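You operate a simulated robot arm through the tools that you are given. There is no shell and no other tool. Be economical: measure what you need, move in short steps, check, and stop when the job is done.

The job below is to be done with a simulated two-armed robot. You get a single attempt, and the scene is never put back.

JOB
Put clear piece 30 in the tray's middle cell and carry the tray to the glass bench.
Fine: switch the light off before lifting the tray, use both hands for it, then dust the opal top with the felt block and put the block back. What is to be rubbed or washed off counts as gone when no trace of it is left.

It is judged by the outcome, as a careful person would: the job done as asked, and still so three seconds after it is handed in. It fails if anything else is knocked over, pushed out of place, dropped, spilled or broken.

ROBOT AND FRAMES
Two 7-joint arms with two-finger parallel grippers on one trunk, on a base that drives. Base frame: it is fixed to the floor where the robot stands at the start and does not move with it; the origin is under the middle of the robot, x ahead of it, y to its left, z up. Units: m, degrees, N and s.
The left shoulder is at the start at [0.05, 0.187, 1.16], the right one opposite. With the tool pointing down near the work surface each hand reaches from about 0.1 to 0.66 m from the robot's upright axis, wherever it stands, measured 20 degrees to its own side. Places, roughly: dust [0.5, 0.7, 0.9]; light table switch [0.4, 0.4, 0.9]; middle cell of the piece tray [0.6, 0.7, 0.9]; tray end of the glass bench [-1, -0.4, 0.9]. Payload 3.43 kg a hand.
Tool frame (each hand has its own): the origin (TCP) lies between the finger pads and is the grasp point; the fingertips stand 0.03 m ahead of it; z points along the fingers, y is the line along which they close. Largest opening 0.094 m; finger width 0.028, thickness 0.01; the body of the gripper, 0.05 by 0.096 m, starts 0.055 m behind the TCP.
Orientation is that of the tool frame in the base frame, as a unit quaternion [x, y, z, w]. With the fingers straight down and closing along the base's y, the tool's x points along the base's -x, its y along +y and its z along -z.

CONTROLS
- The arms move only by the tool jog_arm. It takes "left_deltas", "right_deltas" or both (then of equal length, played together; a hand with none holds still); each is one flat list of numbers, 7 for each row, row after row: the shift along the base's x, y, z in m, then the turn, a rotation vector about the base's x, y, z in degrees, then the finger opening in m, from 0 to 0.094. In form: [tx, ty, tz, rx, ry, rz, gripper, tx, ty, tz, rx, ry, rz, gripper, ...]. A call has 1 to 12 rows; each row is the pose to reach, as a shift and turn from the pose commanded when the call began. A row lasts 0.2 s, in which the tool goes at most 0.05 m and 8.6 degrees; a call with a longer step from one row to the next is refused whole, and so is a gripper value outside its range. Where a pose cannot be reached the arm comes as near as it can. A force on the tool above 70 N (or 10 N above the force at the start of the call, whichever is more), or a blocked arm, ends the call early, and 0.2 s more pass. The fingers move at their own pace (about 0.153 m/s each) and stop on an object; they squeeze with about 45 N. The grip force told is the motor's: it shows also when the fingers shut on nothing. Time passes only in rows, and 0.2 s behind the last, so rows that repeat a pose let the fingers close. The reply holds the time, the measured pose of the TCP, the force on the tool along the base axes, the opening and the grip force, in the units named above and with some noise, with the torque about the TCP (base axes, N m) and any sound that the robot's microphone picked up, and new pictures: "show" is both (left out), scene, wrist or none (wrist: the cameras of the hands that moved).
- Cameras (640 x 400 px; columns grow to the right, rows downward): "scene" is now at [0.1171, -0.057, 1.3072]; the picture's right is [-0.70, -0.72, 0.00], its down [-0.50, 0.48, -0.72] and it looks along [0.52, -0.50, -0.69] (base axes); focal length 214 px, centre (320, 200). "left" rides on the left gripper at [0.076, -0.014, -0.102] in its tool frame; the picture's right is [0.18, 0.98, 0.00], its down [-0.75, 0.14, -0.64] and it looks along [-0.63, 0.12, 0.77] (tool axes); focal length 243 px, centre (320, 200). "right" rides on the right gripper at [0.076, 0.014, -0.102] in its tool frame; the picture's right is [-0.18, 0.98, 0.00], its down [-0.75, -0.14, -0.64] and it looks along [-0.63, -0.12, 0.77] (tool axes); focal length 243 px, centre (320, 200). There is no depth. A picture from a camera that has moved, and an enlarged one, comes with that camera's place and axes in the base frame and with its lens.
- slide_trunk(by): slides the trunk up (or, below 0, down) by that many m; the arms and the scene camera ride with it, the base frame stays. It gives what a move gives, with no picture.
- base_move(legs): drives the robot by 1 to 6 legs, each [ahead, left, turn to the left] in m, m and degrees, along the robot's own axes; the way and the turn of a leg run together, so that a leg with both is an arc; at most 1.5 m and 180 degrees a leg. The arms and the cameras ride along, it lands a little off, and it stops where it bumps. It gives what a move gives, and a new picture of the scene camera.
- turn_head(pan, tilt): turns the head with the scene camera to pan (to the left, within 80 degrees either way) and tilt (down, from -29 to 69), counted from straight ahead of the robot. It gives what a move gives, and a new picture of the scene camera.
- inspect(camera, box): a new picture of the part [left, top, right, bottom] of that camera's present view, enlarged. The clock stands still meanwhile.
- sign_off(): hands the job in; it is judged then, once.

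Work in short steps. Places have to be worked out from the pictures, the camera data and where the tool is seen: move nearer, look again, correct. Check each grasp and each placing, and mend what went wrong. You have 120 turns and 260 pictures in all, those below and enlarged ones among them. Open the grippers and draw the arms clear of the work before you hand the job in, unless the task says otherwise; then end with one line.

The tools are called after "Emit:" as a command line: name --argument value ..., lists and objects as JSON in quotes. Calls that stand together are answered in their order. jog_arm: Moves the arms, as the interface text tells. Its arguments: {"type":"object","properties":{"left_deltas":{"type":"array","items":{"type":"number"}},"right_deltas":{"type":"array","items":{"type":"number"}},"show":{"type":"string","enum":["both","scene","wrist","none"]}},"required":[]} The other tools are called the same way: slide_trunk (by) slides the trunk up or down; base_move (legs) drives the base; turn_head (pan, tilt) turns the head that bears the scene camera; inspect (camera, box) takes an enlarged picture of a part of a camera's view; sign_off () hands the job in.

At the start:

```text
clock: 0.0
left_tcp_pos: [0.2224, 0.2601, 1.2617]
left_tool_rot: [-0.001, 1.0, -0.001, 0.0]
left_force: [0.5, 0.3, 0.5]
left_ft_torque: [0.01, 0.03, 0.02]
left_finger_gap: 0.094
left_gripper_force: 0.0
right_tcp_pos: [0.3371, 0.0558, 1.2004]
right_tool_rot: [0.0, 1.0, 0.0, 0.0]
right_force: [0.1, 0.6, -0.5]
right_ft_torque: [0.0, 0.01, -0.02]
right_finger_gap: 0.094
right_gripper_force: 0.1
trunk travel left (down, up): [-0.375, 0.057]
robot x, y, heading: [0.0018, 0.0063, -0.0]
head pan, tilt: [-44.2, 44.0]
```

scene: 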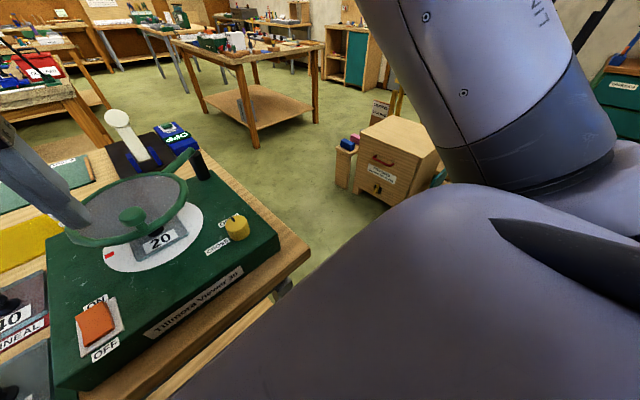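
right: 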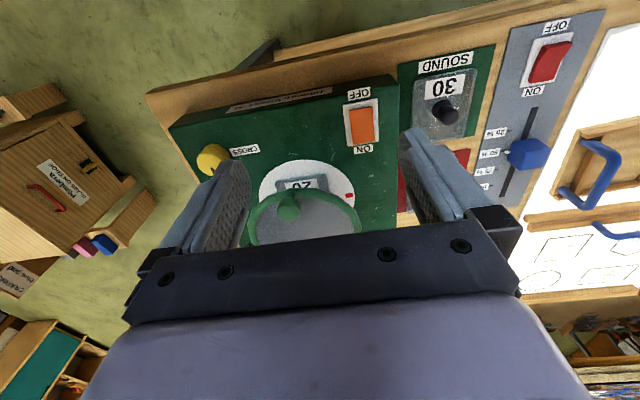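
left: 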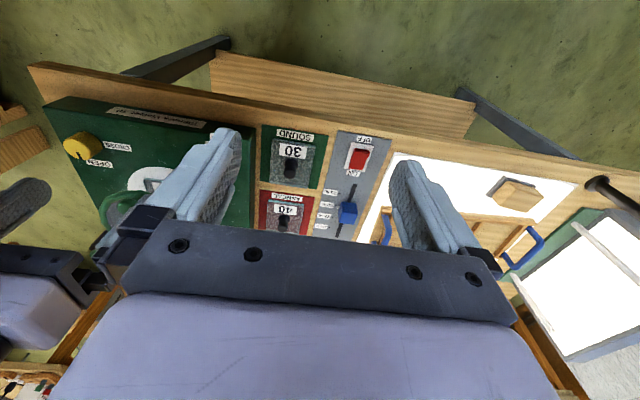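

The table with the viewer, light switch and tray lies ahead-left. I turn the head to see it all.

Emit:
turn_head --pan 45 --tilt 45

Emit:
turn_head --pan 0 --tilt 45

```text
clock: 1.6
left_tcp_pos: [0.2216, 0.2588, 1.2614]
left_tool_rot: [0.001, 1.0, 0.0, -0.001]
left_force: [-0.8, -0.4, -0.5]
left_ft_torque: [0.01, 0.01, -0.01]
left_finger_gap: 0.0938
left_gripper_force: 0.0
right_tcp_pos: [0.3368, 0.0553, 1.2011]
right_tool_rot: [0.0, 1.0, -0.001, 0.0]
right_force: [0.5, -0.1, -0.1]
right_ft_torque: [0.02, -0.01, 0.02]
right_finger_gap: 0.0942
right_gripper_force: 0.0
trunk travel left (down, up): [-0.375, 0.057]
robot x, y, heading: [-0.0018, 0.0018, -0.3]
head pan, tilt: [45.0, 45.0]
camera scene: at [0.1157, 0.0578, 1.3057], right [0.71, -0.71, 0.0], down [-0.5, -0.5, -0.71], along [0.5, 0.5, -0.71], focal length 214 px, centre (320, 200)
```

scene: 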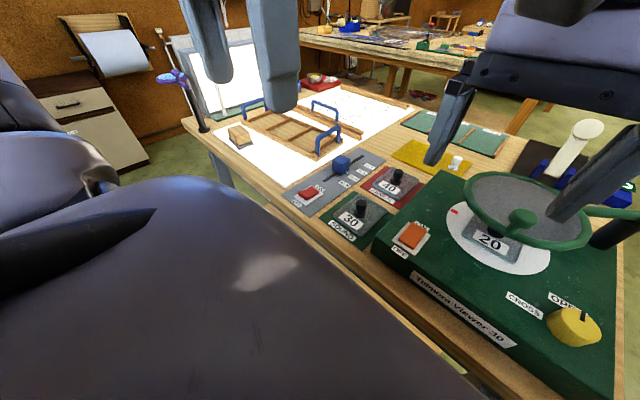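

```text
clock: 2.8
left_tcp_pos: [0.2216, 0.2592, 1.2611]
left_tool_rot: [0.0, 1.0, 0.0, 0.0]
left_force: [-0.5, -0.3, -0.1]
left_ft_torque: [-0.01, -0.04, -0.05]
left_finger_gap: 0.094
left_gripper_force: 0.1
right_tcp_pos: [0.3381, 0.0567, 1.2001]
right_tool_rot: [-0.001, 1.0, 0.0, 0.0]
right_force: [-1.0, -0.5, 0.4]
right_ft_torque: [0.01, -0.02, 0.0]
right_finger_gap: 0.0938
right_gripper_force: 0.0
trunk travel left (down, up): [-0.375, 0.057]
robot x, y, heading: [0.0006, -0.0039, -0.1]
head pan, tilt: [0.0, 45.0]
camera scene: at [0.1395, 0.0004, 1.3057], right [0.0, -1.0, 0.0], down [-0.71, 0.0, -0.71], along [0.71, 0.0, -0.71], focal length 214 px, centre (320, 200)
```

scene: 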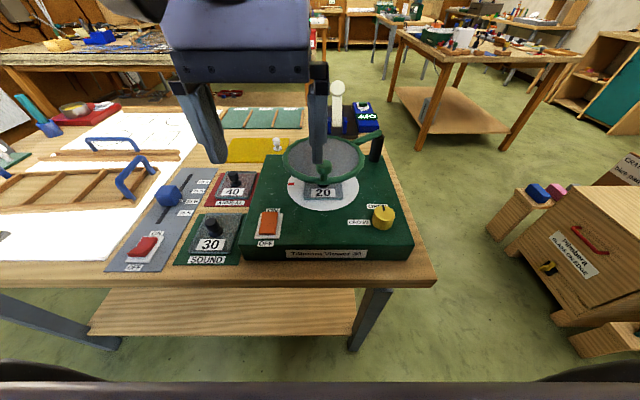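

I enlarge parts of the view to read labels and find the piece.

Emit:
inspect --camera "scene" --box '[200, 70, 440, 270]'

Emit:
inspect --camera "scene" --box '[0, 70, 240, 280]'

Emit:
inspect --camera "left" --box '[0, 60, 640, 340]'

```text
2.00 times, centred on (320, 170) of scene
camera zoom: at [0.1395, 0.0004, 1.3057], right [0.0, -1.0, 0.0], down [-0.71, 0.0, -0.71], along [0.71, 0.0, -0.71], focal length 429 px, centre (320, 260)
```

zoom: 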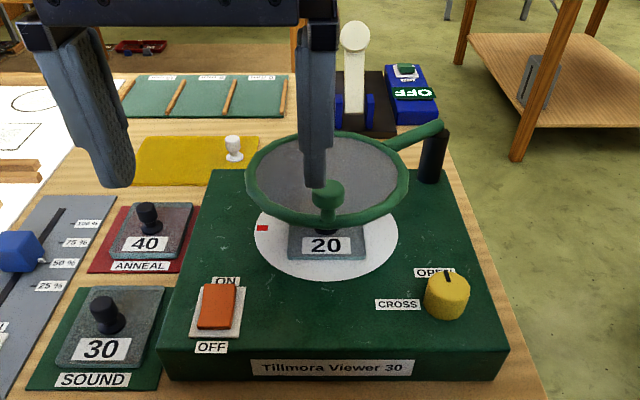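

```text
1.90 times, centred on (120, 175) of scene
camera zoom: at [0.1395, 0.0004, 1.3057], right [0.0, -1.0, 0.0], down [-0.71, 0.0, -0.71], along [0.71, 0.0, -0.71], focal length 408 px, centre (701, 248)
```

zoom: 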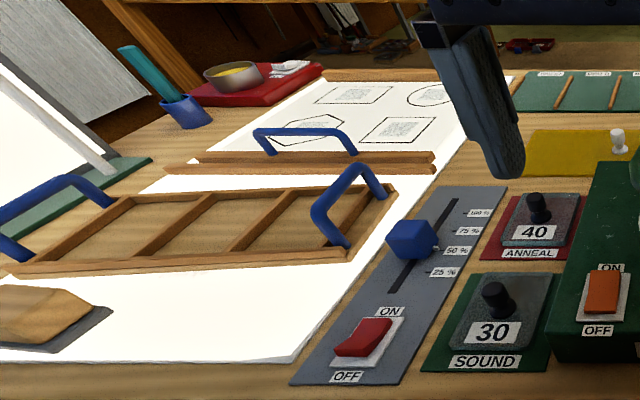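

```text
1.00 times, centred on (320, 200) of left (not enlarged: the box is as wide or as high as the picture)
camera zoom: at [0.1436, 0.245, 1.3639], right [-0.18, 0.98, 0.0], down [0.75, 0.14, 0.64], along [0.63, 0.12, -0.77], focal length 243 px, centre (320, 200)
```

zoom: 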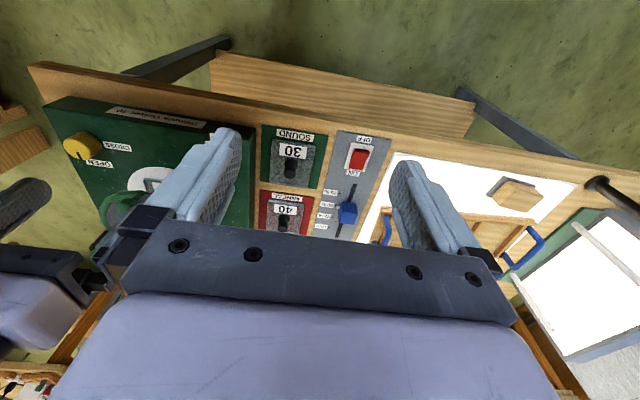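

Piece 30 is the glass plate with the black knob on the SOUND pad, roughly (0.44, 0.24). I move the left hand above it and look.

Emit:
jog_arm --left_deltas '[0.04, -0.005, -0.03, 0, 0, 0, 0.094, 0.08, -0.01, -0.06, 0, 0, 0, 0.094, 0.12, -0.015, -0.09, 0, 0, 0, 0.094, 0.16, -0.02, -0.12, 0, 0, 0, 0.08, 0.18, -0.02, -0.14, 0, 0, 0, 0.06]' --show "both"

```text
refused: row 1 steps farther than a row can; nothing moved
```

Row 1 was a hair too long; I use smaller steps.

Emit:
jog_arm --left_deltas '[0.036, -0.004, -0.028, 0, 0, 0, 0.094, 0.072, -0.008, -0.056, 0, 0, 0, 0.094, 0.108, -0.012, -0.084, 0, 0, 0, 0.094, 0.144, -0.016, -0.112, 0, 0, 0, 0.08, 0.18, -0.02, -0.14, 0, 0, 0, 0.06]' --show "both"

```text
clock: 4.0
left_tcp_pos: [0.4025, 0.24, 1.1211]
left_tool_rot: [0.0, 1.0, 0.0, 0.001]
left_force: [-0.5, -0.3, -1.0]
left_ft_torque: [0.01, 0.0, 0.0]
left_finger_gap: 0.0598
left_gripper_force: 0.1
right_tcp_pos: [0.3373, 0.0557, 1.1997]
right_tool_rot: [0.001, 1.0, 0.0, 0.0]
right_force: [0.2, 0.2, 0.9]
right_ft_torque: [-0.04, -0.02, 0.02]
right_finger_gap: 0.0941
right_gripper_force: 0.0
trunk travel left (down, up): [-0.375, 0.057]
robot x, y, heading: [0.0031, 0.0019, -0.2]
head pan, tilt: [0.0, 45.0]
camera scene: at [0.1403, 0.0003, 1.3056], right [0.0, -1.0, 0.0], down [-0.71, 0.0, -0.71], along [0.71, 0.0, -0.71], focal length 214 px, centre (320, 200)
camera left: at [0.3239, 0.2241, 1.2229], right [-0.18, 0.98, 0.0], down [0.75, 0.14, 0.64], along [0.63, 0.12, -0.77], focal length 243 px, centre (320, 200)
```

scene: 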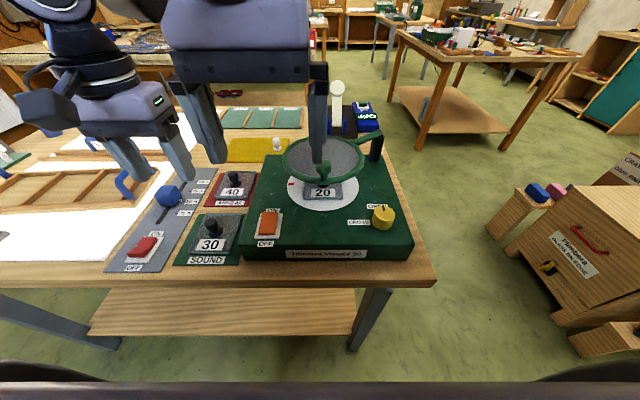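
left: 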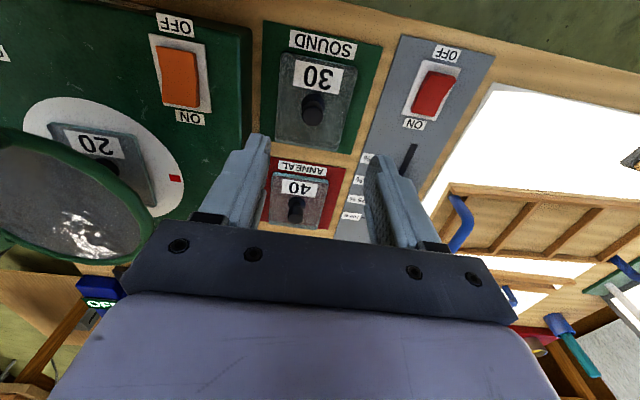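

The two left views put the knob near (0.435, 0.236, ~0.90–0.94). I come lower, right above it, to refine.

Emit:
jog_arm --left_deltas '[0.012, -0.002, -0.045, 0, 0, 0, 0.05, 0.024, -0.004, -0.09, 0, 0, 0, 0.05, 0.032, -0.004, -0.12, 0, 0, 0, 0.05]' --show "both"

```text
clock: 4.8
left_tcp_pos: [0.4325, 0.2354, 1.0008]
left_tool_rot: [0.0, 1.0, 0.0, 0.0]
left_force: [-0.3, 0.0, -0.4]
left_ft_torque: [0.02, 0.01, -0.02]
left_finger_gap: 0.0501
left_gripper_force: 0.0
right_tcp_pos: [0.3377, 0.0561, 1.1997]
right_tool_rot: [0.0, 1.0, 0.0, 0.0]
right_force: [0.0, 0.3, -0.2]
right_ft_torque: [-0.02, 0.02, -0.03]
right_finger_gap: 0.0941
right_gripper_force: 0.0
trunk travel left (down, up): [-0.375, 0.057]
robot x, y, heading: [-0.0013, 0.003, -0.1]
head pan, tilt: [0.0, 45.0]
camera scene: at [0.1399, 0.0004, 1.3057], right [0.0, -1.0, 0.0], down [-0.71, 0.0, -0.71], along [0.71, 0.0, -0.71], focal length 214 px, centre (320, 200)
camera left: at [0.3544, 0.221, 1.1031], right [-0.18, 0.98, 0.0], down [0.75, 0.14, 0.64], along [0.63, 0.12, -0.77], focal length 243 px, centre (320, 200)
```

scene: 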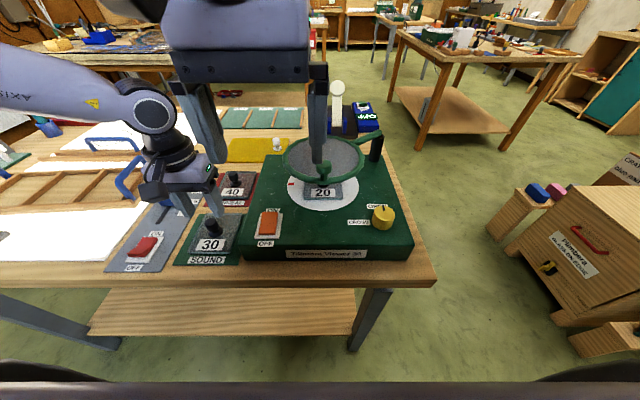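
left: 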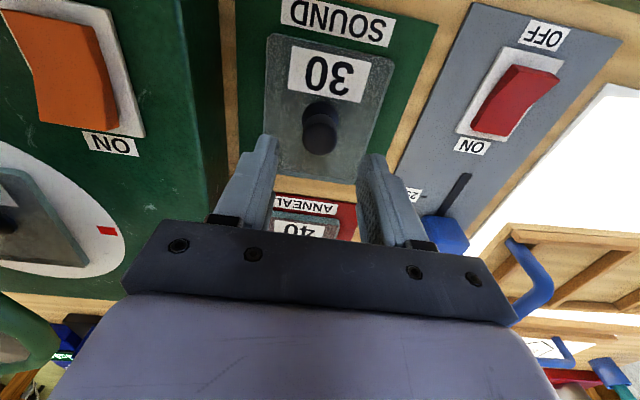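

Combined views put the knob top around (0.428, 0.233, ~0.95). I lower a bit further and check from closer.

Emit:
jog_arm --left_deltas '[-0.003, -0.002, -0.025, 0, 0, 0, 0.05, -0.003, -0.002, -0.04, 0, 0, 0, 0.05]' --show "wrist"

Emit:
inspect --camera "scene" --box '[130, 140, 290, 270]'

```text
clock: 5.4
left_tcp_pos: [0.431, 0.2331, 0.9608]
left_tool_rot: [-0.001, 1.0, 0.0, 0.0]
left_force: [0.1, 0.3, 0.3]
left_ft_torque: [-0.01, 0.02, -0.02]
left_finger_gap: 0.0501
left_gripper_force: 0.1
right_tcp_pos: [0.3363, 0.0555, 1.1996]
right_tool_rot: [0.0, 1.0, 0.0, 0.0]
right_force: [0.8, -0.2, 0.7]
right_ft_torque: [-0.03, 0.01, 0.01]
right_finger_gap: 0.0939
right_gripper_force: 0.1
trunk travel left (down, up): [-0.375, 0.057]
robot x, y, heading: [0.0015, 0.004, 0.3]
head pan, tilt: [0.0, 45.0]
camera left: at [0.352, 0.2191, 1.0632], right [-0.18, 0.98, 0.0], down [0.75, 0.14, 0.64], along [0.63, 0.12, -0.77], focal length 243 px, centre (320, 200)
```

left: 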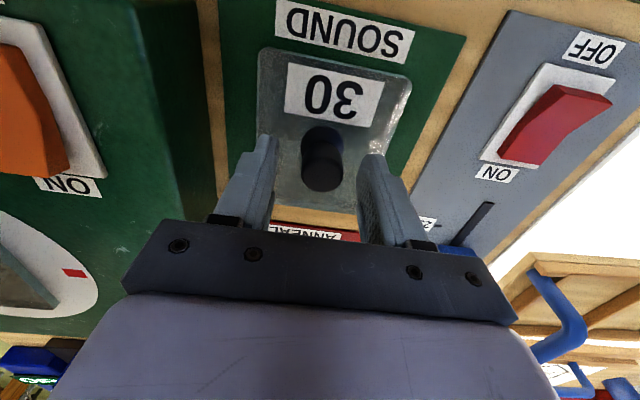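

```text
3.08 times, centred on (210, 205) of scene
camera zoom: at [0.1395, 0.0003, 1.3057], right [0.0, -1.0, 0.0], down [-0.71, 0.0, -0.71], along [0.71, 0.0, -0.71], focal length 660 px, centre (658, 185)
```

zoom: 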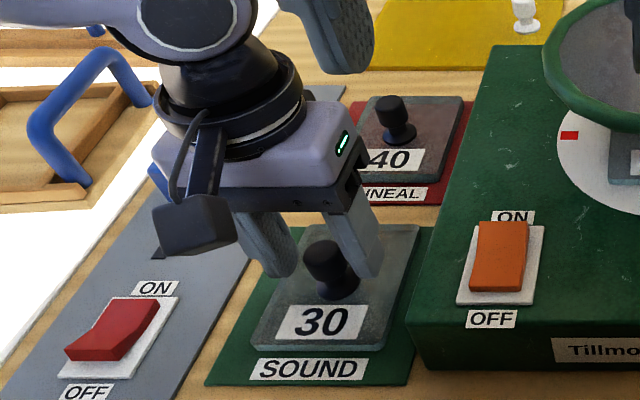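

The knob top is at about (0.427, 0.234, 0.95), plate top ~0.905. I lower by 17 mm and close on the knob.

Emit:
jog_arm --left_deltas '[-0.003, 0.001, -0.01, 0, 0, 0, 0.05, -0.003, 0.001, -0.017, 0, 0, 0, 0.05, -0.003, 0.001, -0.017, 0, 0, 0, 0.0, -0.003, 0.001, -0.017, 0, 0, 0, 0.0, -0.003, 0.001, -0.017, 0, 0, 0, 0.0]' --show "wrist"

```text
clock: 6.6
left_tcp_pos: [0.427, 0.2344, 0.945]
left_tool_rot: [-0.001, 1.0, 0.0, 0.0]
left_force: [-0.3, -0.9, 0.8]
left_ft_torque: [0.03, 0.02, 0.0]
left_finger_gap: 0.0258
left_gripper_force: 17.9
right_tcp_pos: [0.3374, 0.055, 1.2009]
right_tool_rot: [0.0, 1.0, 0.0, 0.0]
right_force: [0.4, -0.3, -0.2]
right_ft_torque: [0.01, 0.0, 0.01]
right_finger_gap: 0.0942
right_gripper_force: 0.0
trunk travel left (down, up): [-0.375, 0.057]
robot x, y, heading: [0.0005, 0.0031, 0.1]
head pan, tilt: [0.0, 45.0]
camera left: at [0.3492, 0.2203, 1.0478], right [-0.18, 0.98, 0.0], down [0.75, 0.14, 0.64], along [0.63, 0.12, -0.77], focal length 243 px, centre (320, 200)
```

left: 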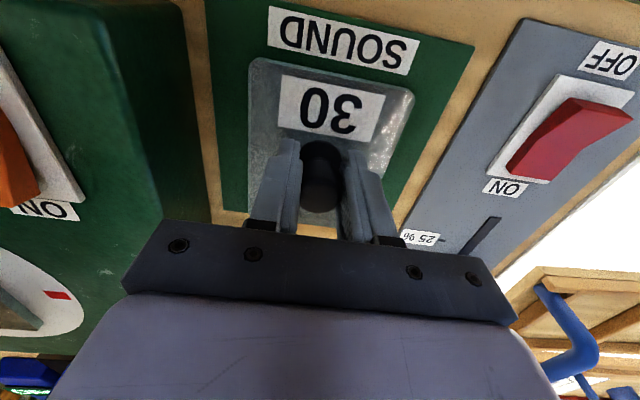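

Gripped (gap 26 mm). I lift straight up.

Emit:
jog_arm --left_deltas '[0, 0, 0.0, 0, 0, 0, 0.0, 0, 0, 0.03, 0, 0, 0, 0.0, 0, 0, 0.075, 0, 0, 0, 0.0, 0, 0, 0.12, 0, 0, 0, 0, 0, 0, 0.165, 0, 0, 0, 0, 0, 0, 0.2, 0, 0, 0, 0, -0.04, 0, 0.22, 0, 0, 0, 0, -0.08, 0, 0.23, 0, 0, 0, 0]' --show "both"

```text
clock: 8.4
left_tcp_pos: [0.3466, 0.2354, 1.1747]
left_tool_rot: [-0.001, 1.0, 0.001, 0.001]
left_force: [1.0, 0.0, -1.9]
left_ft_torque: [0.01, 0.03, 0.02]
left_finger_gap: 0.0258
left_gripper_force: 18.0
right_tcp_pos: [0.3364, 0.0566, 1.2002]
right_tool_rot: [0.0, 1.0, 0.0, -0.001]
right_force: [-0.1, 0.7, 0.0]
right_ft_torque: [0.04, 0.0, 0.04]
right_finger_gap: 0.0938
right_gripper_force: 0.1
trunk travel left (down, up): [-0.375, 0.057]
robot x, y, heading: [-0.001, 0.0027, 0.1]
head pan, tilt: [0.0, 45.0]
camera scene: at [0.1391, 0.0004, 1.3057], right [0.0, -1.0, 0.0], down [-0.71, 0.0, -0.71], along [0.71, 0.0, -0.71], focal length 214 px, centre (320, 200)
camera left: at [0.2679, 0.2206, 1.2768], right [-0.19, 0.98, 0.0], down [0.75, 0.14, 0.64], along [0.63, 0.12, -0.77], focal length 243 px, centre (320, 200)
```

scene: 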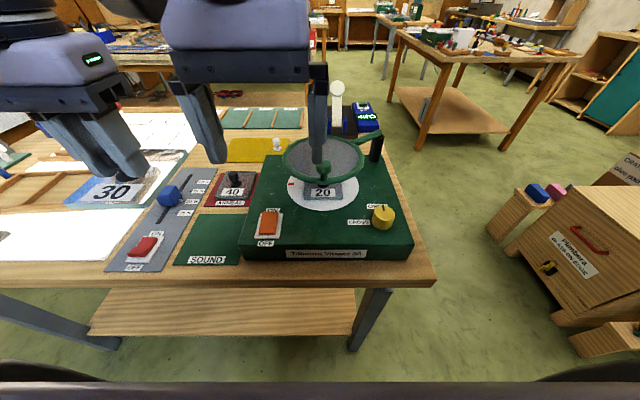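
left: 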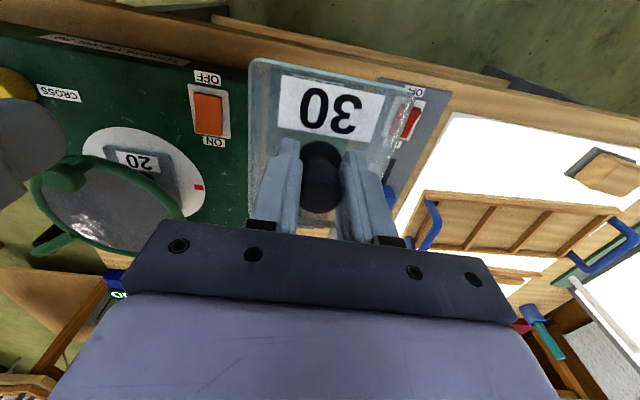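

Piece 30 is held. The tray's handles seem near (0.57, 0.50) and (0.57, 0.92). I drive left 0.5 m to place it.

Emit:
base_move --legs '[[0, 0.5, 0]]'

Emit:
turn_head --pan 15 --tilt 50

```text
clock: 13.3
left_tcp_pos: [0.3487, 0.7458, 1.1739]
left_tool_rot: [0.001, 1.0, 0.0, 0.0]
left_force: [-0.1, -0.3, -0.9]
left_ft_torque: [-0.02, 0.01, 0.0]
left_finger_gap: 0.0259
left_gripper_force: 18.0
right_tcp_pos: [0.3373, 0.5656, 1.2]
right_tool_rot: [0.002, 1.0, 0.0, 0.0]
right_force: [-0.5, 0.7, -0.2]
right_ft_torque: [0.01, 0.0, 0.01]
right_finger_gap: 0.0941
right_gripper_force: 0.1
trunk travel left (down, up): [-0.375, 0.057]
robot x, y, heading: [0.0042, 0.5076, -0.2]
head pan, tilt: [0.0, 45.0]
camera scene: at [0.1403, 0.5108, 1.3057], right [0.0, -1.0, 0.0], down [-0.71, 0.0, -0.71], along [0.71, 0.0, -0.71], focal length 214 px, centre (320, 200)
```

scene: 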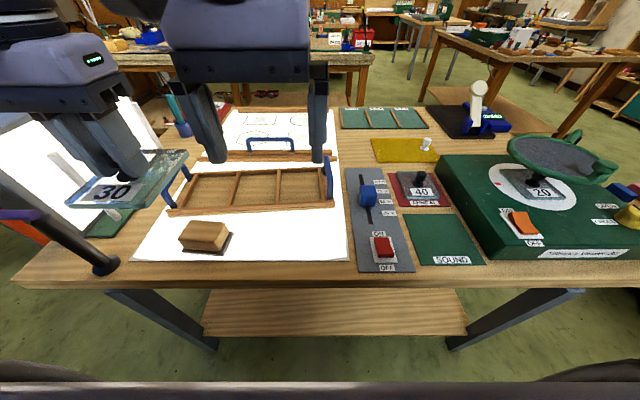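

```text
clock: 14.1
left_tcp_pos: [0.3493, 0.7455, 1.1729]
left_tool_rot: [0.0, 1.0, 0.0, 0.0]
left_force: [-0.7, 0.0, -1.8]
left_ft_torque: [0.0, 0.0, -0.04]
left_finger_gap: 0.0256
left_gripper_force: 17.8
right_tcp_pos: [0.3383, 0.5647, 1.1997]
right_tool_rot: [0.001, 1.0, -0.001, -0.001]
right_force: [0.2, 0.0, -0.3]
right_ft_torque: [-0.04, 0.02, 0.0]
right_finger_gap: 0.0941
right_gripper_force: 0.0
trunk travel left (down, up): [-0.375, 0.057]
robot x, y, heading: [0.0015, 0.511, 0.1]
head pan, tilt: [15.0, 50.0]
camera scene: at [0.1335, 0.5305, 1.2988], right [0.26, -0.97, 0.0], down [-0.74, -0.2, -0.64], along [0.62, 0.16, -0.77], focal length 214 px, centre (320, 200)
```

scene: 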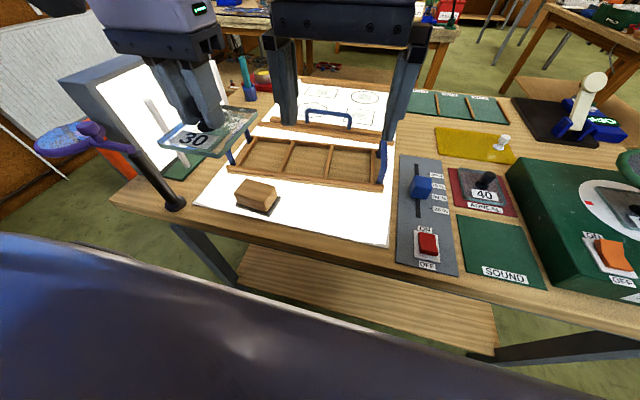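

The tray is well in view. I enlarge it to measure the middle cell.

Emit:
inspect --camera "scene" --box '[190, 70, 430, 250]'

Emit:
inspect --camera "right" --box '[0, 0, 640, 400]'

```text
2.22 times, centred on (310, 160) of scene
camera zoom: at [0.1335, 0.5305, 1.2988], right [0.26, -0.97, 0.0], down [-0.74, -0.2, -0.64], along [0.62, 0.16, -0.77], focal length 477 px, centre (342, 289)
```

zoom: 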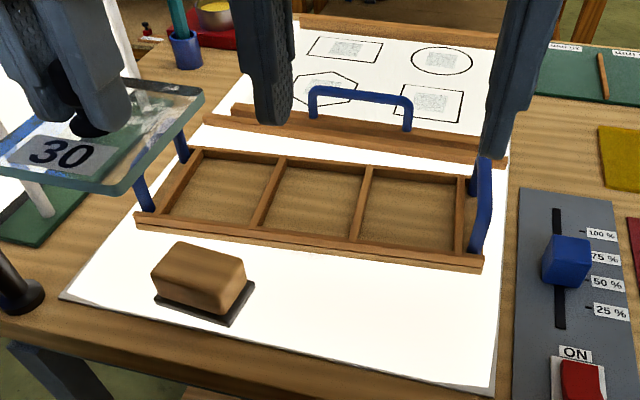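

```text
1.00 times, centred on (320, 200) of right (not enlarged: the box is as wide or as high as the picture)
camera zoom: at [0.261, 0.5797, 1.302], right [0.19, 0.98, 0.0], down [0.75, -0.14, 0.64], along [0.63, -0.12, -0.77], focal length 243 px, centre (320, 200)
```

zoom: 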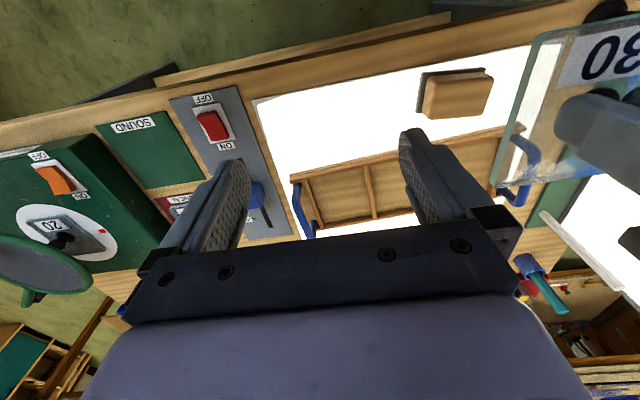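

The middle cell's centre appears to be near (0.60, 0.688), about 0.115 × 0.12 m. I bring the piece over it at a safe height and draw the right hand aside.

Emit:
jog_arm --left_deltas '[0.045, -0.01, -0.01, 0, 0, 0, 0, 0.09, -0.02, -0.02, 0, 0, 0, 0, 0.135, -0.03, -0.03, 0, 0, 0, 0, 0.18, -0.04, -0.045, 0, 0, 0, 0, 0.22, -0.05, -0.07, 0, 0, 0, 0, 0.25, -0.058, -0.1, 0, 0, 0, 0]' --right_deltas '[-0.01, -0.04, 0, 0, 0, 0, 0.09, -0.02, -0.08, 0, 0, 0, 0, 0.09, -0.03, -0.12, 0, 0, 0, 0, 0.09, -0.04, -0.15, 0, 0, 0, 0, 0.09, -0.05, -0.18, 0, 0, 0, 0, 0.09, -0.05, -0.18, 0, 0, 0, 0, 0.09]' --show "both"

Emit:
inspect --camera "scene" --box '[210, 70, 410, 220]'

```text
clock: 15.5
left_tcp_pos: [0.5264, 0.7416, 1.0713]
left_tool_rot: [0.0, 1.0, -0.001, 0.001]
left_force: [0.2, -0.2, -2.3]
left_ft_torque: [-0.02, 0.01, 0.02]
left_finger_gap: 0.0245
left_gripper_force: 18.3
left hand out of reach, approached as far as the arm can: row 4, 5, 6
right_tcp_pos: [0.2859, 0.3873, 1.1996]
right_tool_rot: [0.002, 1.0, 0.0, 0.0]
right_force: [-0.5, -0.5, -0.5]
right_ft_torque: [0.02, 0.04, -0.05]
right_finger_gap: 0.0899
right_gripper_force: 0.0
trunk travel left (down, up): [-0.375, 0.057]
robot x, y, heading: [-0.0003, 0.5118, -0.1]
head pan, tilt: [15.0, 50.0]
camera scene: at [0.1335, 0.5311, 1.2987], right [0.26, -0.97, 0.0], down [-0.74, -0.2, -0.64], along [0.62, 0.16, -0.77], focal length 214 px, centre (320, 200)
camera right: at [0.209, 0.4008, 1.3014], right [0.19, 0.98, 0.0], down [0.75, -0.14, 0.64], along [0.63, -0.12, -0.77], focal length 243 px, centre (320, 200)
camera left: at [0.4482, 0.7265, 1.174], right [-0.18, 0.98, 0.0], down [0.75, 0.14, 0.64], along [0.63, 0.12, -0.77], focal length 243 px, centre (320, 200)
```

scene: 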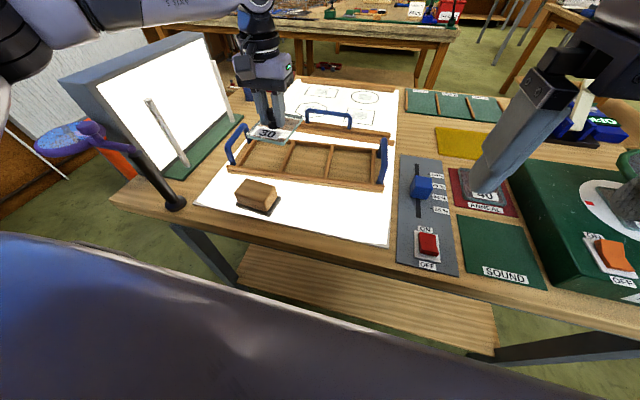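
right: 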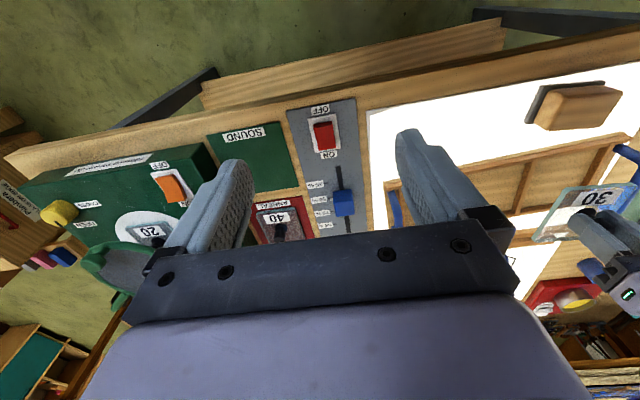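
left: 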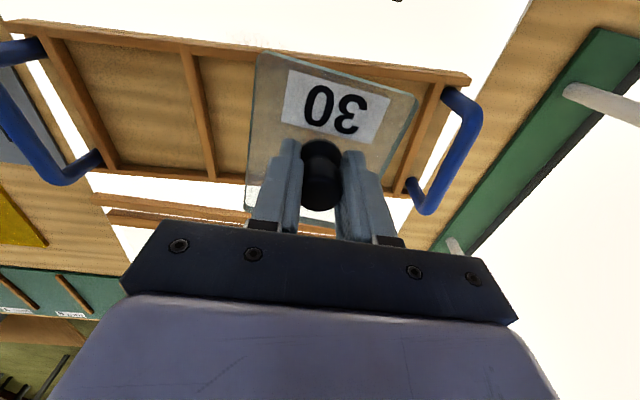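

```text
2.67 times, centred on (310, 145) of scene
camera zoom: at [0.1335, 0.5311, 1.2987], right [0.26, -0.97, 0.0], down [-0.74, -0.2, -0.64], along [0.62, 0.16, -0.77], focal length 572 px, centre (347, 347)
```

zoom: 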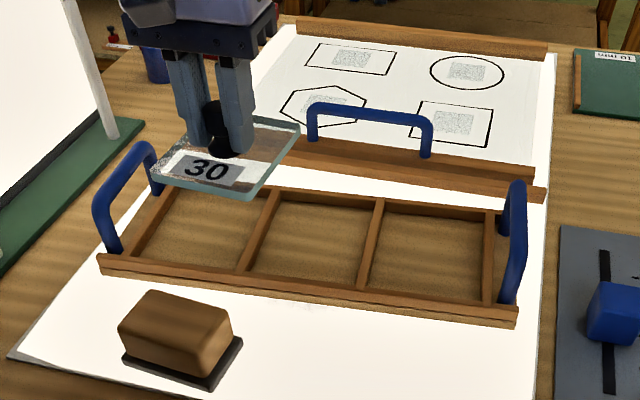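

The arm ran short at that height; raising the trunk gives more forward reach. Re-estimate of the cell centre: (0.557, 0.673).

Emit:
slide_trunk --by 0.055

Emit:
jog_arm --left_deltas '[0.0, -0.02, -0.02, 0, 0, 0, 0, 0.01, -0.05, -0.05, 0, 0, 0, 0, 0.03, -0.068, -0.08, 0, 0, 0, 0]' --show "both"

Emit:
inspect --camera "scene" --box '[210, 90, 410, 240]'

```text
clock: 16.5
left_tcp_pos: [0.5264, 0.7395, 1.1258]
left_tool_rot: [0.0, 1.0, 0.001, 0.0]
left_force: [-0.2, 0.5, -2.4]
left_ft_torque: [0.02, 0.03, 0.0]
left_finger_gap: 0.0246
left_gripper_force: 18.0
right_tcp_pos: [0.2855, 0.3868, 1.2541]
right_tool_rot: [0.001, 1.0, 0.0, 0.0]
right_force: [1.2, 0.1, 0.1]
right_ft_torque: [-0.01, 0.01, 0.0]
right_finger_gap: 0.0899
right_gripper_force: 0.0
trunk travel left (down, up): [-0.43, 0.002]
robot x, y, heading: [0.0016, 0.5106, -0.1]
head pan, tilt: [15.0, 50.0]
```

```text
clock: 17.3
left_tcp_pos: [0.5033, 0.7183, 1.066]
left_tool_rot: [0.001, 1.0, -0.001, 0.0]
left_force: [0.0, 0.3, -2.2]
left_ft_torque: [0.03, 0.01, -0.02]
left_finger_gap: 0.0248
left_gripper_force: 17.7
left hand out of reach, approached as far as the arm can: row 1, 2, 3
right_tcp_pos: [0.2856, 0.3864, 1.2551]
right_tool_rot: [0.002, 1.0, 0.0, 0.0]
right_force: [0.7, -0.1, 0.2]
right_ft_torque: [0.0, -0.01, 0.01]
right_finger_gap: 0.09
right_gripper_force: 0.1
trunk travel left (down, up): [-0.43, 0.002]
robot x, y, heading: [0.0021, 0.5108, -0.1]
head pan, tilt: [15.0, 50.0]
camera scene: at [0.1336, 0.5307, 1.3538], right [0.26, -0.97, 0.0], down [-0.74, -0.2, -0.64], along [0.62, 0.16, -0.77], focal length 214 px, centre (320, 200)
camera left: at [0.4247, 0.7049, 1.1677], right [-0.18, 0.98, 0.0], down [0.75, 0.14, 0.64], along [0.63, 0.12, -0.77], focal length 243 px, centre (320, 200)
```

scene: 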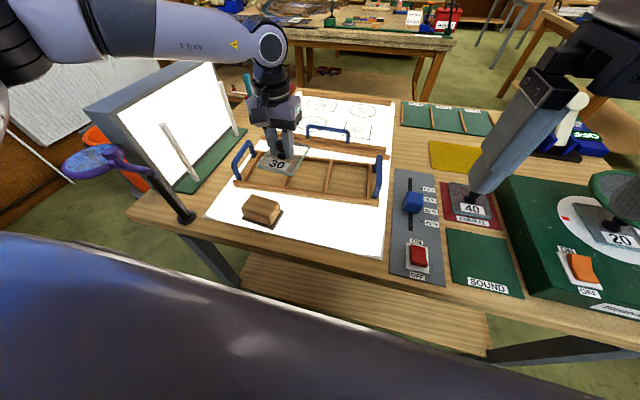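
left: 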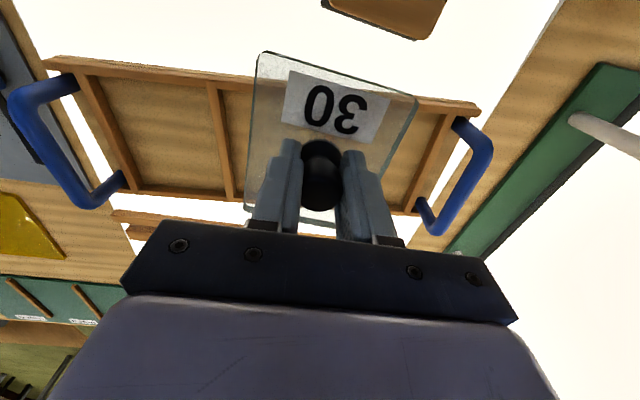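

```text
2.67 times, centred on (310, 165) of scene
camera zoom: at [0.1336, 0.5307, 1.3538], right [0.26, -0.97, 0.0], down [-0.74, -0.2, -0.64], along [0.62, 0.16, -0.77], focal length 572 px, centre (347, 293)
```

zoom: 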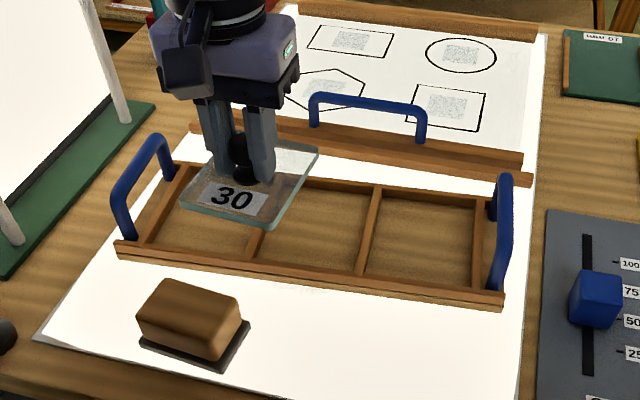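

The deltas count from the commanded (not reached) pose, so my target had run beyond reach. I correct back toward (0.557, 0.673, 1.05).

Emit:
jog_arm --left_deltas '[-0.035, 0.025, 0.0, 0, 0, 0, 0, -0.072, 0.0535, 0.0, 0, 0, 0, 0, -0.072, 0.0535, 0.0, 0, 0, 0, 0]' --show "wrist"

Emit:
inspect --camera "scene" --box '[210, 90, 410, 240]'

```text
clock: 18.1
left_tcp_pos: [0.4331, 0.7734, 1.0699]
left_tool_rot: [0.001, 1.0, -0.001, 0.0]
left_force: [0.3, 0.5, -2.8]
left_ft_torque: [-0.01, 0.03, 0.02]
left_finger_gap: 0.0248
left_gripper_force: 18.3
right_tcp_pos: [0.2865, 0.3862, 1.2548]
right_tool_rot: [0.002, 1.0, 0.001, 0.0]
right_force: [0.5, 0.0, 0.0]
right_ft_torque: [-0.02, 0.0, 0.01]
right_finger_gap: 0.0902
right_gripper_force: 0.1
trunk travel left (down, up): [-0.43, 0.002]
robot x, y, heading: [0.0012, 0.5131, -0.2]
head pan, tilt: [15.0, 50.0]
camera left: at [0.3539, 0.759, 1.1716], right [-0.18, 0.98, 0.0], down [0.75, 0.14, 0.64], along [0.63, 0.12, -0.77], focal length 243 px, centre (320, 200)
```

left: 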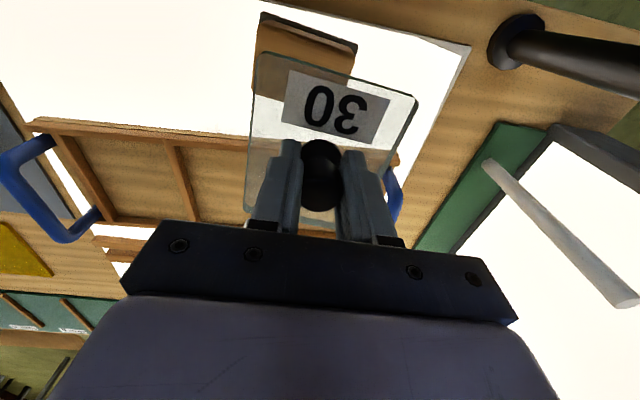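

```text
2.67 times, centred on (310, 165) of scene
camera zoom: at [0.1339, 0.5302, 1.3537], right [0.26, -0.97, 0.0], down [-0.74, -0.2, -0.64], along [0.62, 0.16, -0.77], focal length 572 px, centre (347, 293)
```

zoom: 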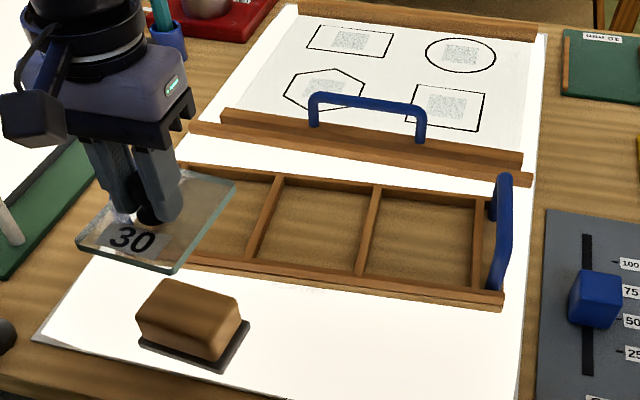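

Now I know commands restart from the reached pose, and a higher trunk shortens reach. I raise the hand, then lower the trunk.

Emit:
jog_arm --left_deltas '[0, -0.02, 0.045, 0, 0, 0, 0, 0, -0.04, 0.09, 0, 0, 0, 0, 0, -0.06, 0.135, 0, 0, 0, 0, 0, -0.08, 0.17, 0, 0, 0, 0]' --right_deltas '[0, 0, 0.02, 0, 0, 0, 0.09, 0, 0, 0.04, 0, 0, 0, 0.09, 0, 0, 0.06, 0, 0, 0, 0.09, 0, 0, 0.06, 0, 0, 0, 0.09]' --show "none"

Emit:
slide_trunk --by -0.155

Emit:
jog_arm --left_deltas '[0.045, 0, 0, 0, 0, 0, 0, 0.09, 0, 0, 0, 0, 0, 0, 0.13, -0.012, 0, 0, 0, 0, 0, 0.14, -0.015, -0.02, 0, 0, 0, 0]' --show "wrist"

Emit:
inspect --camera "scene" --box '[210, 50, 410, 200]'

```text
clock: 19.1
left_tcp_pos: [0.4319, 0.6931, 1.2376]
left_tool_rot: [0.001, 1.0, 0.0, 0.0]
left_force: [0.3, 0.1, -3.0]
left_ft_torque: [0.01, 0.01, 0.02]
left_finger_gap: 0.0245
left_gripper_force: 18.8
right_tcp_pos: [0.2843, 0.385, 1.3132]
right_tool_rot: [0.002, 1.0, 0.0, 0.0]
right_force: [0.0, 0.3, -0.8]
right_ft_torque: [0.0, -0.01, 0.02]
right_finger_gap: 0.0901
right_gripper_force: 0.0
trunk travel left (down, up): [-0.43, 0.002]
robot x, y, heading: [-0.0008, 0.5131, -0.4]
head pan, tilt: [15.0, 50.0]
```

```text
clock: 20.9
left_tcp_pos: [0.433, 0.6932, 1.0828]
left_tool_rot: [0.001, 1.0, 0.0, 0.002]
left_force: [-0.6, -0.2, -1.6]
left_ft_torque: [-0.04, -0.01, 0.01]
left_finger_gap: 0.0246
left_gripper_force: 18.0
right_tcp_pos: [0.2833, 0.3862, 1.1586]
right_tool_rot: [0.002, 1.0, 0.0, 0.0]
right_force: [-1.8, 0.4, -0.8]
right_ft_torque: [-0.01, -0.03, -0.01]
right_finger_gap: 0.09
right_gripper_force: 0.0
trunk travel left (down, up): [-0.275, 0.157]
robot x, y, heading: [0.0025, 0.5106, -0.4]
head pan, tilt: [15.0, 50.0]
```

```text
clock: 21.9
left_tcp_pos: [0.5047, 0.7276, 1.045]
left_tool_rot: [0.001, 1.0, -0.001, 0.001]
left_force: [0.4, 0.1, -2.4]
left_ft_torque: [0.01, -0.02, 0.0]
left_finger_gap: 0.0244
left_gripper_force: 17.7
left hand out of reach, approached as far as the arm can: row 1, 2, 3, 4
right_tcp_pos: [0.2843, 0.3853, 1.1581]
right_tool_rot: [0.001, 1.0, 0.0, -0.001]
right_force: [-0.5, 0.1, 0.1]
right_ft_torque: [-0.02, 0.01, -0.01]
right_finger_gap: 0.0898
right_gripper_force: 0.1
trunk travel left (down, up): [-0.275, 0.157]
robot x, y, heading: [-0.0013, 0.513, -0.2]
head pan, tilt: [15.0, 50.0]
camera left: at [0.4261, 0.7138, 1.1478], right [-0.18, 0.98, 0.0], down [0.75, 0.14, 0.64], along [0.63, 0.12, -0.77], focal length 243 px, centre (320, 200)
```

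left: 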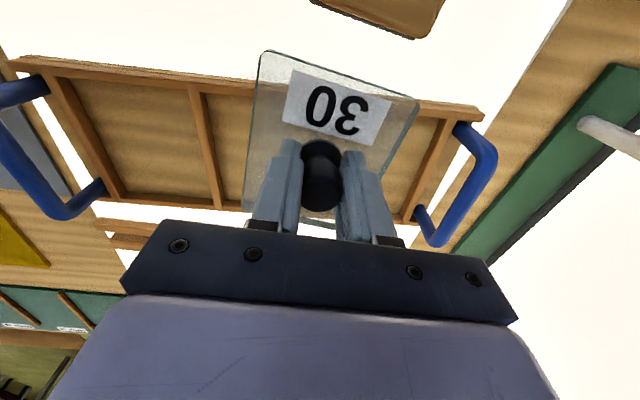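

```text
2.67 times, centred on (310, 125) of scene
camera zoom: at [0.1338, 0.5308, 1.1987], right [0.26, -0.97, 0.0], down [-0.74, -0.2, -0.64], along [0.62, 0.16, -0.77], focal length 572 px, centre (347, 400)
```

zoom: 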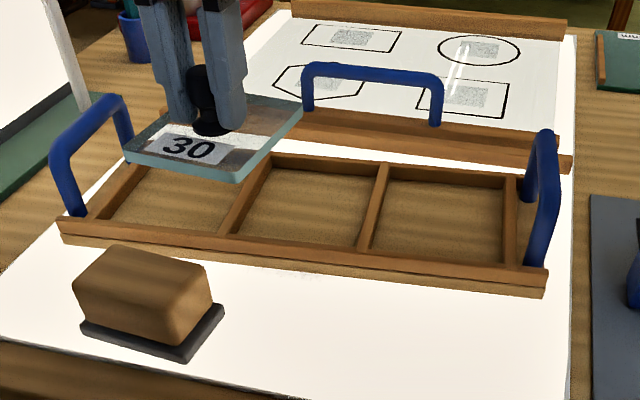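

Still short at this height. I check the clearance between the robot's base and the table to see whether driving forward is safe.

Emit:
turn_head --pan 0 --tilt 69

```text
clock: 22.7
left_tcp_pos: [0.5052, 0.7279, 1.0455]
left_tool_rot: [0.001, 1.0, -0.001, 0.0]
left_force: [0.5, -0.1, -2.0]
left_ft_torque: [0.0, 0.01, -0.01]
left_finger_gap: 0.0248
left_gripper_force: 18.1
right_tcp_pos: [0.2864, 0.3816, 1.1576]
right_tool_rot: [-0.007, 1.0, -0.007, 0.0]
right_force: [23.0, -80.2, -48.9]
right_ft_torque: [7.61, -2.0, 6.9]
right_finger_gap: 0.0899
right_gripper_force: 0.0
trunk travel left (down, up): [-0.275, 0.157]
robot x, y, heading: [0.0002, 0.5116, 0.1]
head pan, tilt: [0.0, 68.8]
camera scene: at [0.1204, 0.5229, 1.1822], right [0.19, -0.98, 0.0], down [-0.88, -0.17, -0.45], along [0.44, 0.09, -0.9], focal length 214 px, centre (320, 200)
```

scene: 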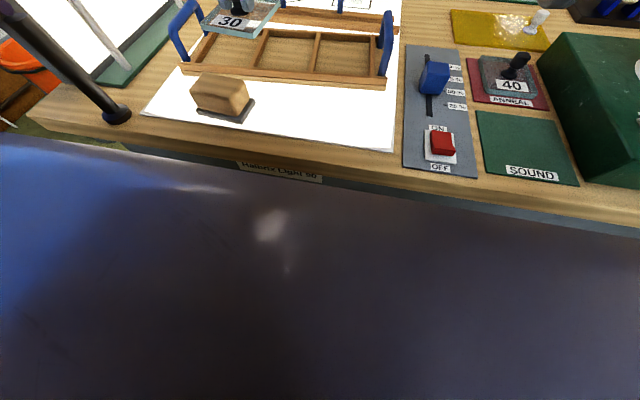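

The right wrist reads 80 N: the head pressed against the right arm. I turn the head back at once, then move the right arm clear.

Emit:
turn_head --pan 15 --tilt 50

Emit:
jog_arm --right_deltas '[0.03, -0.02, 0, 0, 0, 0, 0.09, 0.05, -0.05, -0.0, 0, 0, 0, 0.09, 0.06, -0.09, -0.0, 0, 0, 0, 0.09]' --show "scene"

```text
clock: 23.5
left_tcp_pos: [0.5039, 0.7276, 1.0457]
left_tool_rot: [0.001, 1.0, -0.001, 0.001]
left_force: [0.8, 1.0, -3.0]
left_ft_torque: [0.0, 0.0, -0.01]
left_finger_gap: 0.0246
left_gripper_force: 18.4
right_tcp_pos: [0.2834, 0.3863, 1.158]
right_tool_rot: [0.001, 1.0, 0.0, 0.001]
right_force: [0.7, 0.0, 0.4]
right_ft_torque: [0.03, 0.02, -0.02]
right_finger_gap: 0.0902
right_gripper_force: 0.1
trunk travel left (down, up): [-0.275, 0.157]
robot x, y, heading: [0.003, 0.5098, -0.3]
head pan, tilt: [15.0, 50.0]
camera scene: at [0.1334, 0.5306, 1.1986], right [0.26, -0.97, 0.0], down [-0.74, -0.2, -0.64], along [0.62, 0.16, -0.77], focal length 214 px, centre (320, 200)
```

scene: 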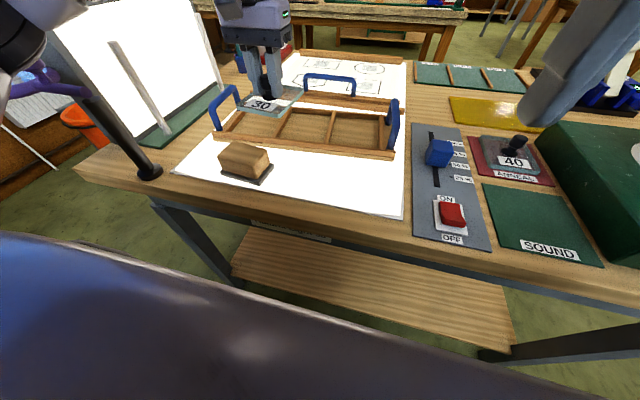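

```text
clock: 24.3
left_tcp_pos: [0.5049, 0.7272, 1.0471]
left_tool_rot: [0.001, 1.0, -0.001, 0.001]
left_force: [-0.7, -0.4, -2.1]
left_ft_torque: [0.01, 0.01, 0.01]
left_finger_gap: 0.0244
left_gripper_force: 18.1
right_tcp_pos: [0.3453, 0.2948, 1.1584]
right_tool_rot: [0.002, 1.0, 0.001, -0.001]
right_force: [0.0, -0.3, 0.3]
right_ft_torque: [0.02, -0.03, -0.02]
right_finger_gap: 0.0899
right_gripper_force: 0.1
trunk travel left (down, up): [-0.275, 0.157]
robot x, y, heading: [0.0007, 0.5113, -0.4]
head pan, tilt: [15.0, 50.0]
camera scene: at [0.1333, 0.5301, 1.1988], right [0.26, -0.97, 0.0], down [-0.74, -0.2, -0.64], along [0.62, 0.17, -0.77], focal length 214 px, centre (320, 200)
```

scene: 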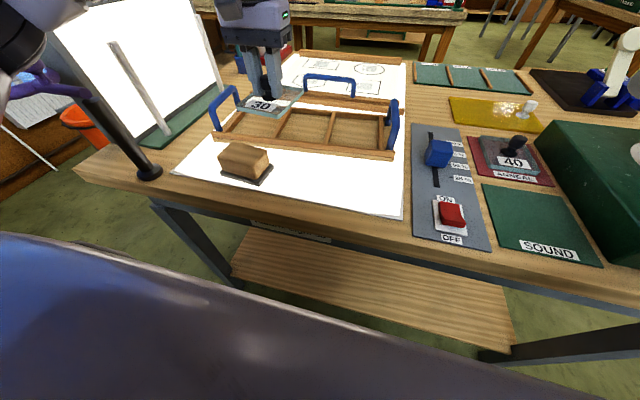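

Clear again. The table edge is at x≈0.32 and the robot's front about 0.24–0.26, so I drive forward 5 cm and raise the trunk back to its original height.

Emit:
jog_arm --left_deltas '[-0.04, -0.02, 0, 0, 0, 0, 0, -0.08, -0.045, 0, 0, 0, 0, 0]' --show "none"

Emit:
slide_trunk --by 0.1

Emit:
base_move --legs '[[0.05, 0, 0]]'

```text
clock: 24.9
left_tcp_pos: [0.4228, 0.6817, 1.0462]
left_tool_rot: [0.0, 1.0, 0.0, -0.001]
left_force: [-0.1, 0.1, -2.2]
left_ft_torque: [0.02, 0.0, 0.01]
left_finger_gap: 0.0245
left_gripper_force: 17.7
right_tcp_pos: [0.3452, 0.2952, 1.1581]
right_tool_rot: [0.002, 1.0, 0.0, 0.0]
right_force: [-1.1, -0.5, -0.3]
right_ft_torque: [-0.01, 0.02, -0.03]
right_finger_gap: 0.09
right_gripper_force: 0.1
trunk travel left (down, up): [-0.275, 0.157]
robot x, y, heading: [-0.0011, 0.508, -0.2]
head pan, tilt: [15.0, 50.0]
```

```text
clock: 26.2
left_tcp_pos: [0.4255, 0.6826, 1.1452]
left_tool_rot: [0.0, 1.0, -0.001, 0.0]
left_force: [0.4, -0.1, -2.0]
left_ft_torque: [-0.03, -0.01, 0.01]
left_finger_gap: 0.0246
left_gripper_force: 18.6
right_tcp_pos: [0.3451, 0.2962, 1.2583]
right_tool_rot: [0.002, 1.0, 0.0, -0.001]
right_force: [0.1, -0.4, 0.3]
right_ft_torque: [-0.03, 0.0, -0.01]
right_finger_gap: 0.0902
right_gripper_force: 0.0
trunk travel left (down, up): [-0.375, 0.057]
robot x, y, heading: [0.0013, 0.5091, -0.3]
head pan, tilt: [15.0, 50.0]
```

```text
clock: 27.2
left_tcp_pos: [0.4755, 0.6813, 1.1457]
left_tool_rot: [0.001, 1.0, 0.0, -0.001]
left_force: [0.2, 0.1, -2.2]
left_ft_torque: [-0.01, 0.04, 0.0]
left_finger_gap: 0.0246
left_gripper_force: 17.6
right_tcp_pos: [0.396, 0.2952, 1.2584]
right_tool_rot: [0.001, 1.0, 0.0, -0.001]
right_force: [0.7, 0.1, -0.3]
right_ft_torque: [0.02, 0.01, -0.01]
right_finger_gap: 0.0897
right_gripper_force: 0.1
trunk travel left (down, up): [-0.375, 0.057]
robot x, y, heading: [0.0508, 0.5108, 0.0]
head pan, tilt: [15.0, 50.0]
camera scene: at [0.1852, 0.5305, 1.2986], right [0.26, -0.97, 0.0], down [-0.74, -0.2, -0.64], along [0.62, 0.16, -0.77], focal length 214 px, centre (320, 200)
```

scene: 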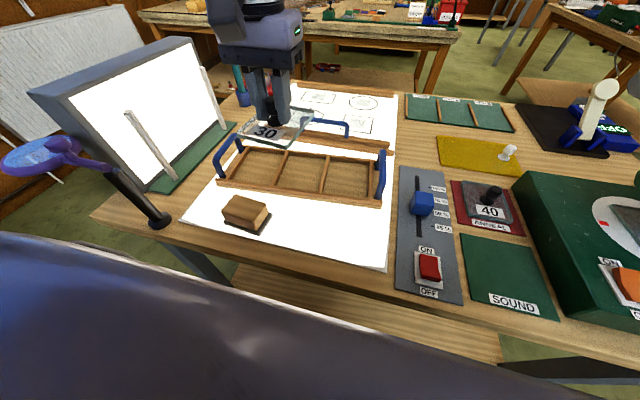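

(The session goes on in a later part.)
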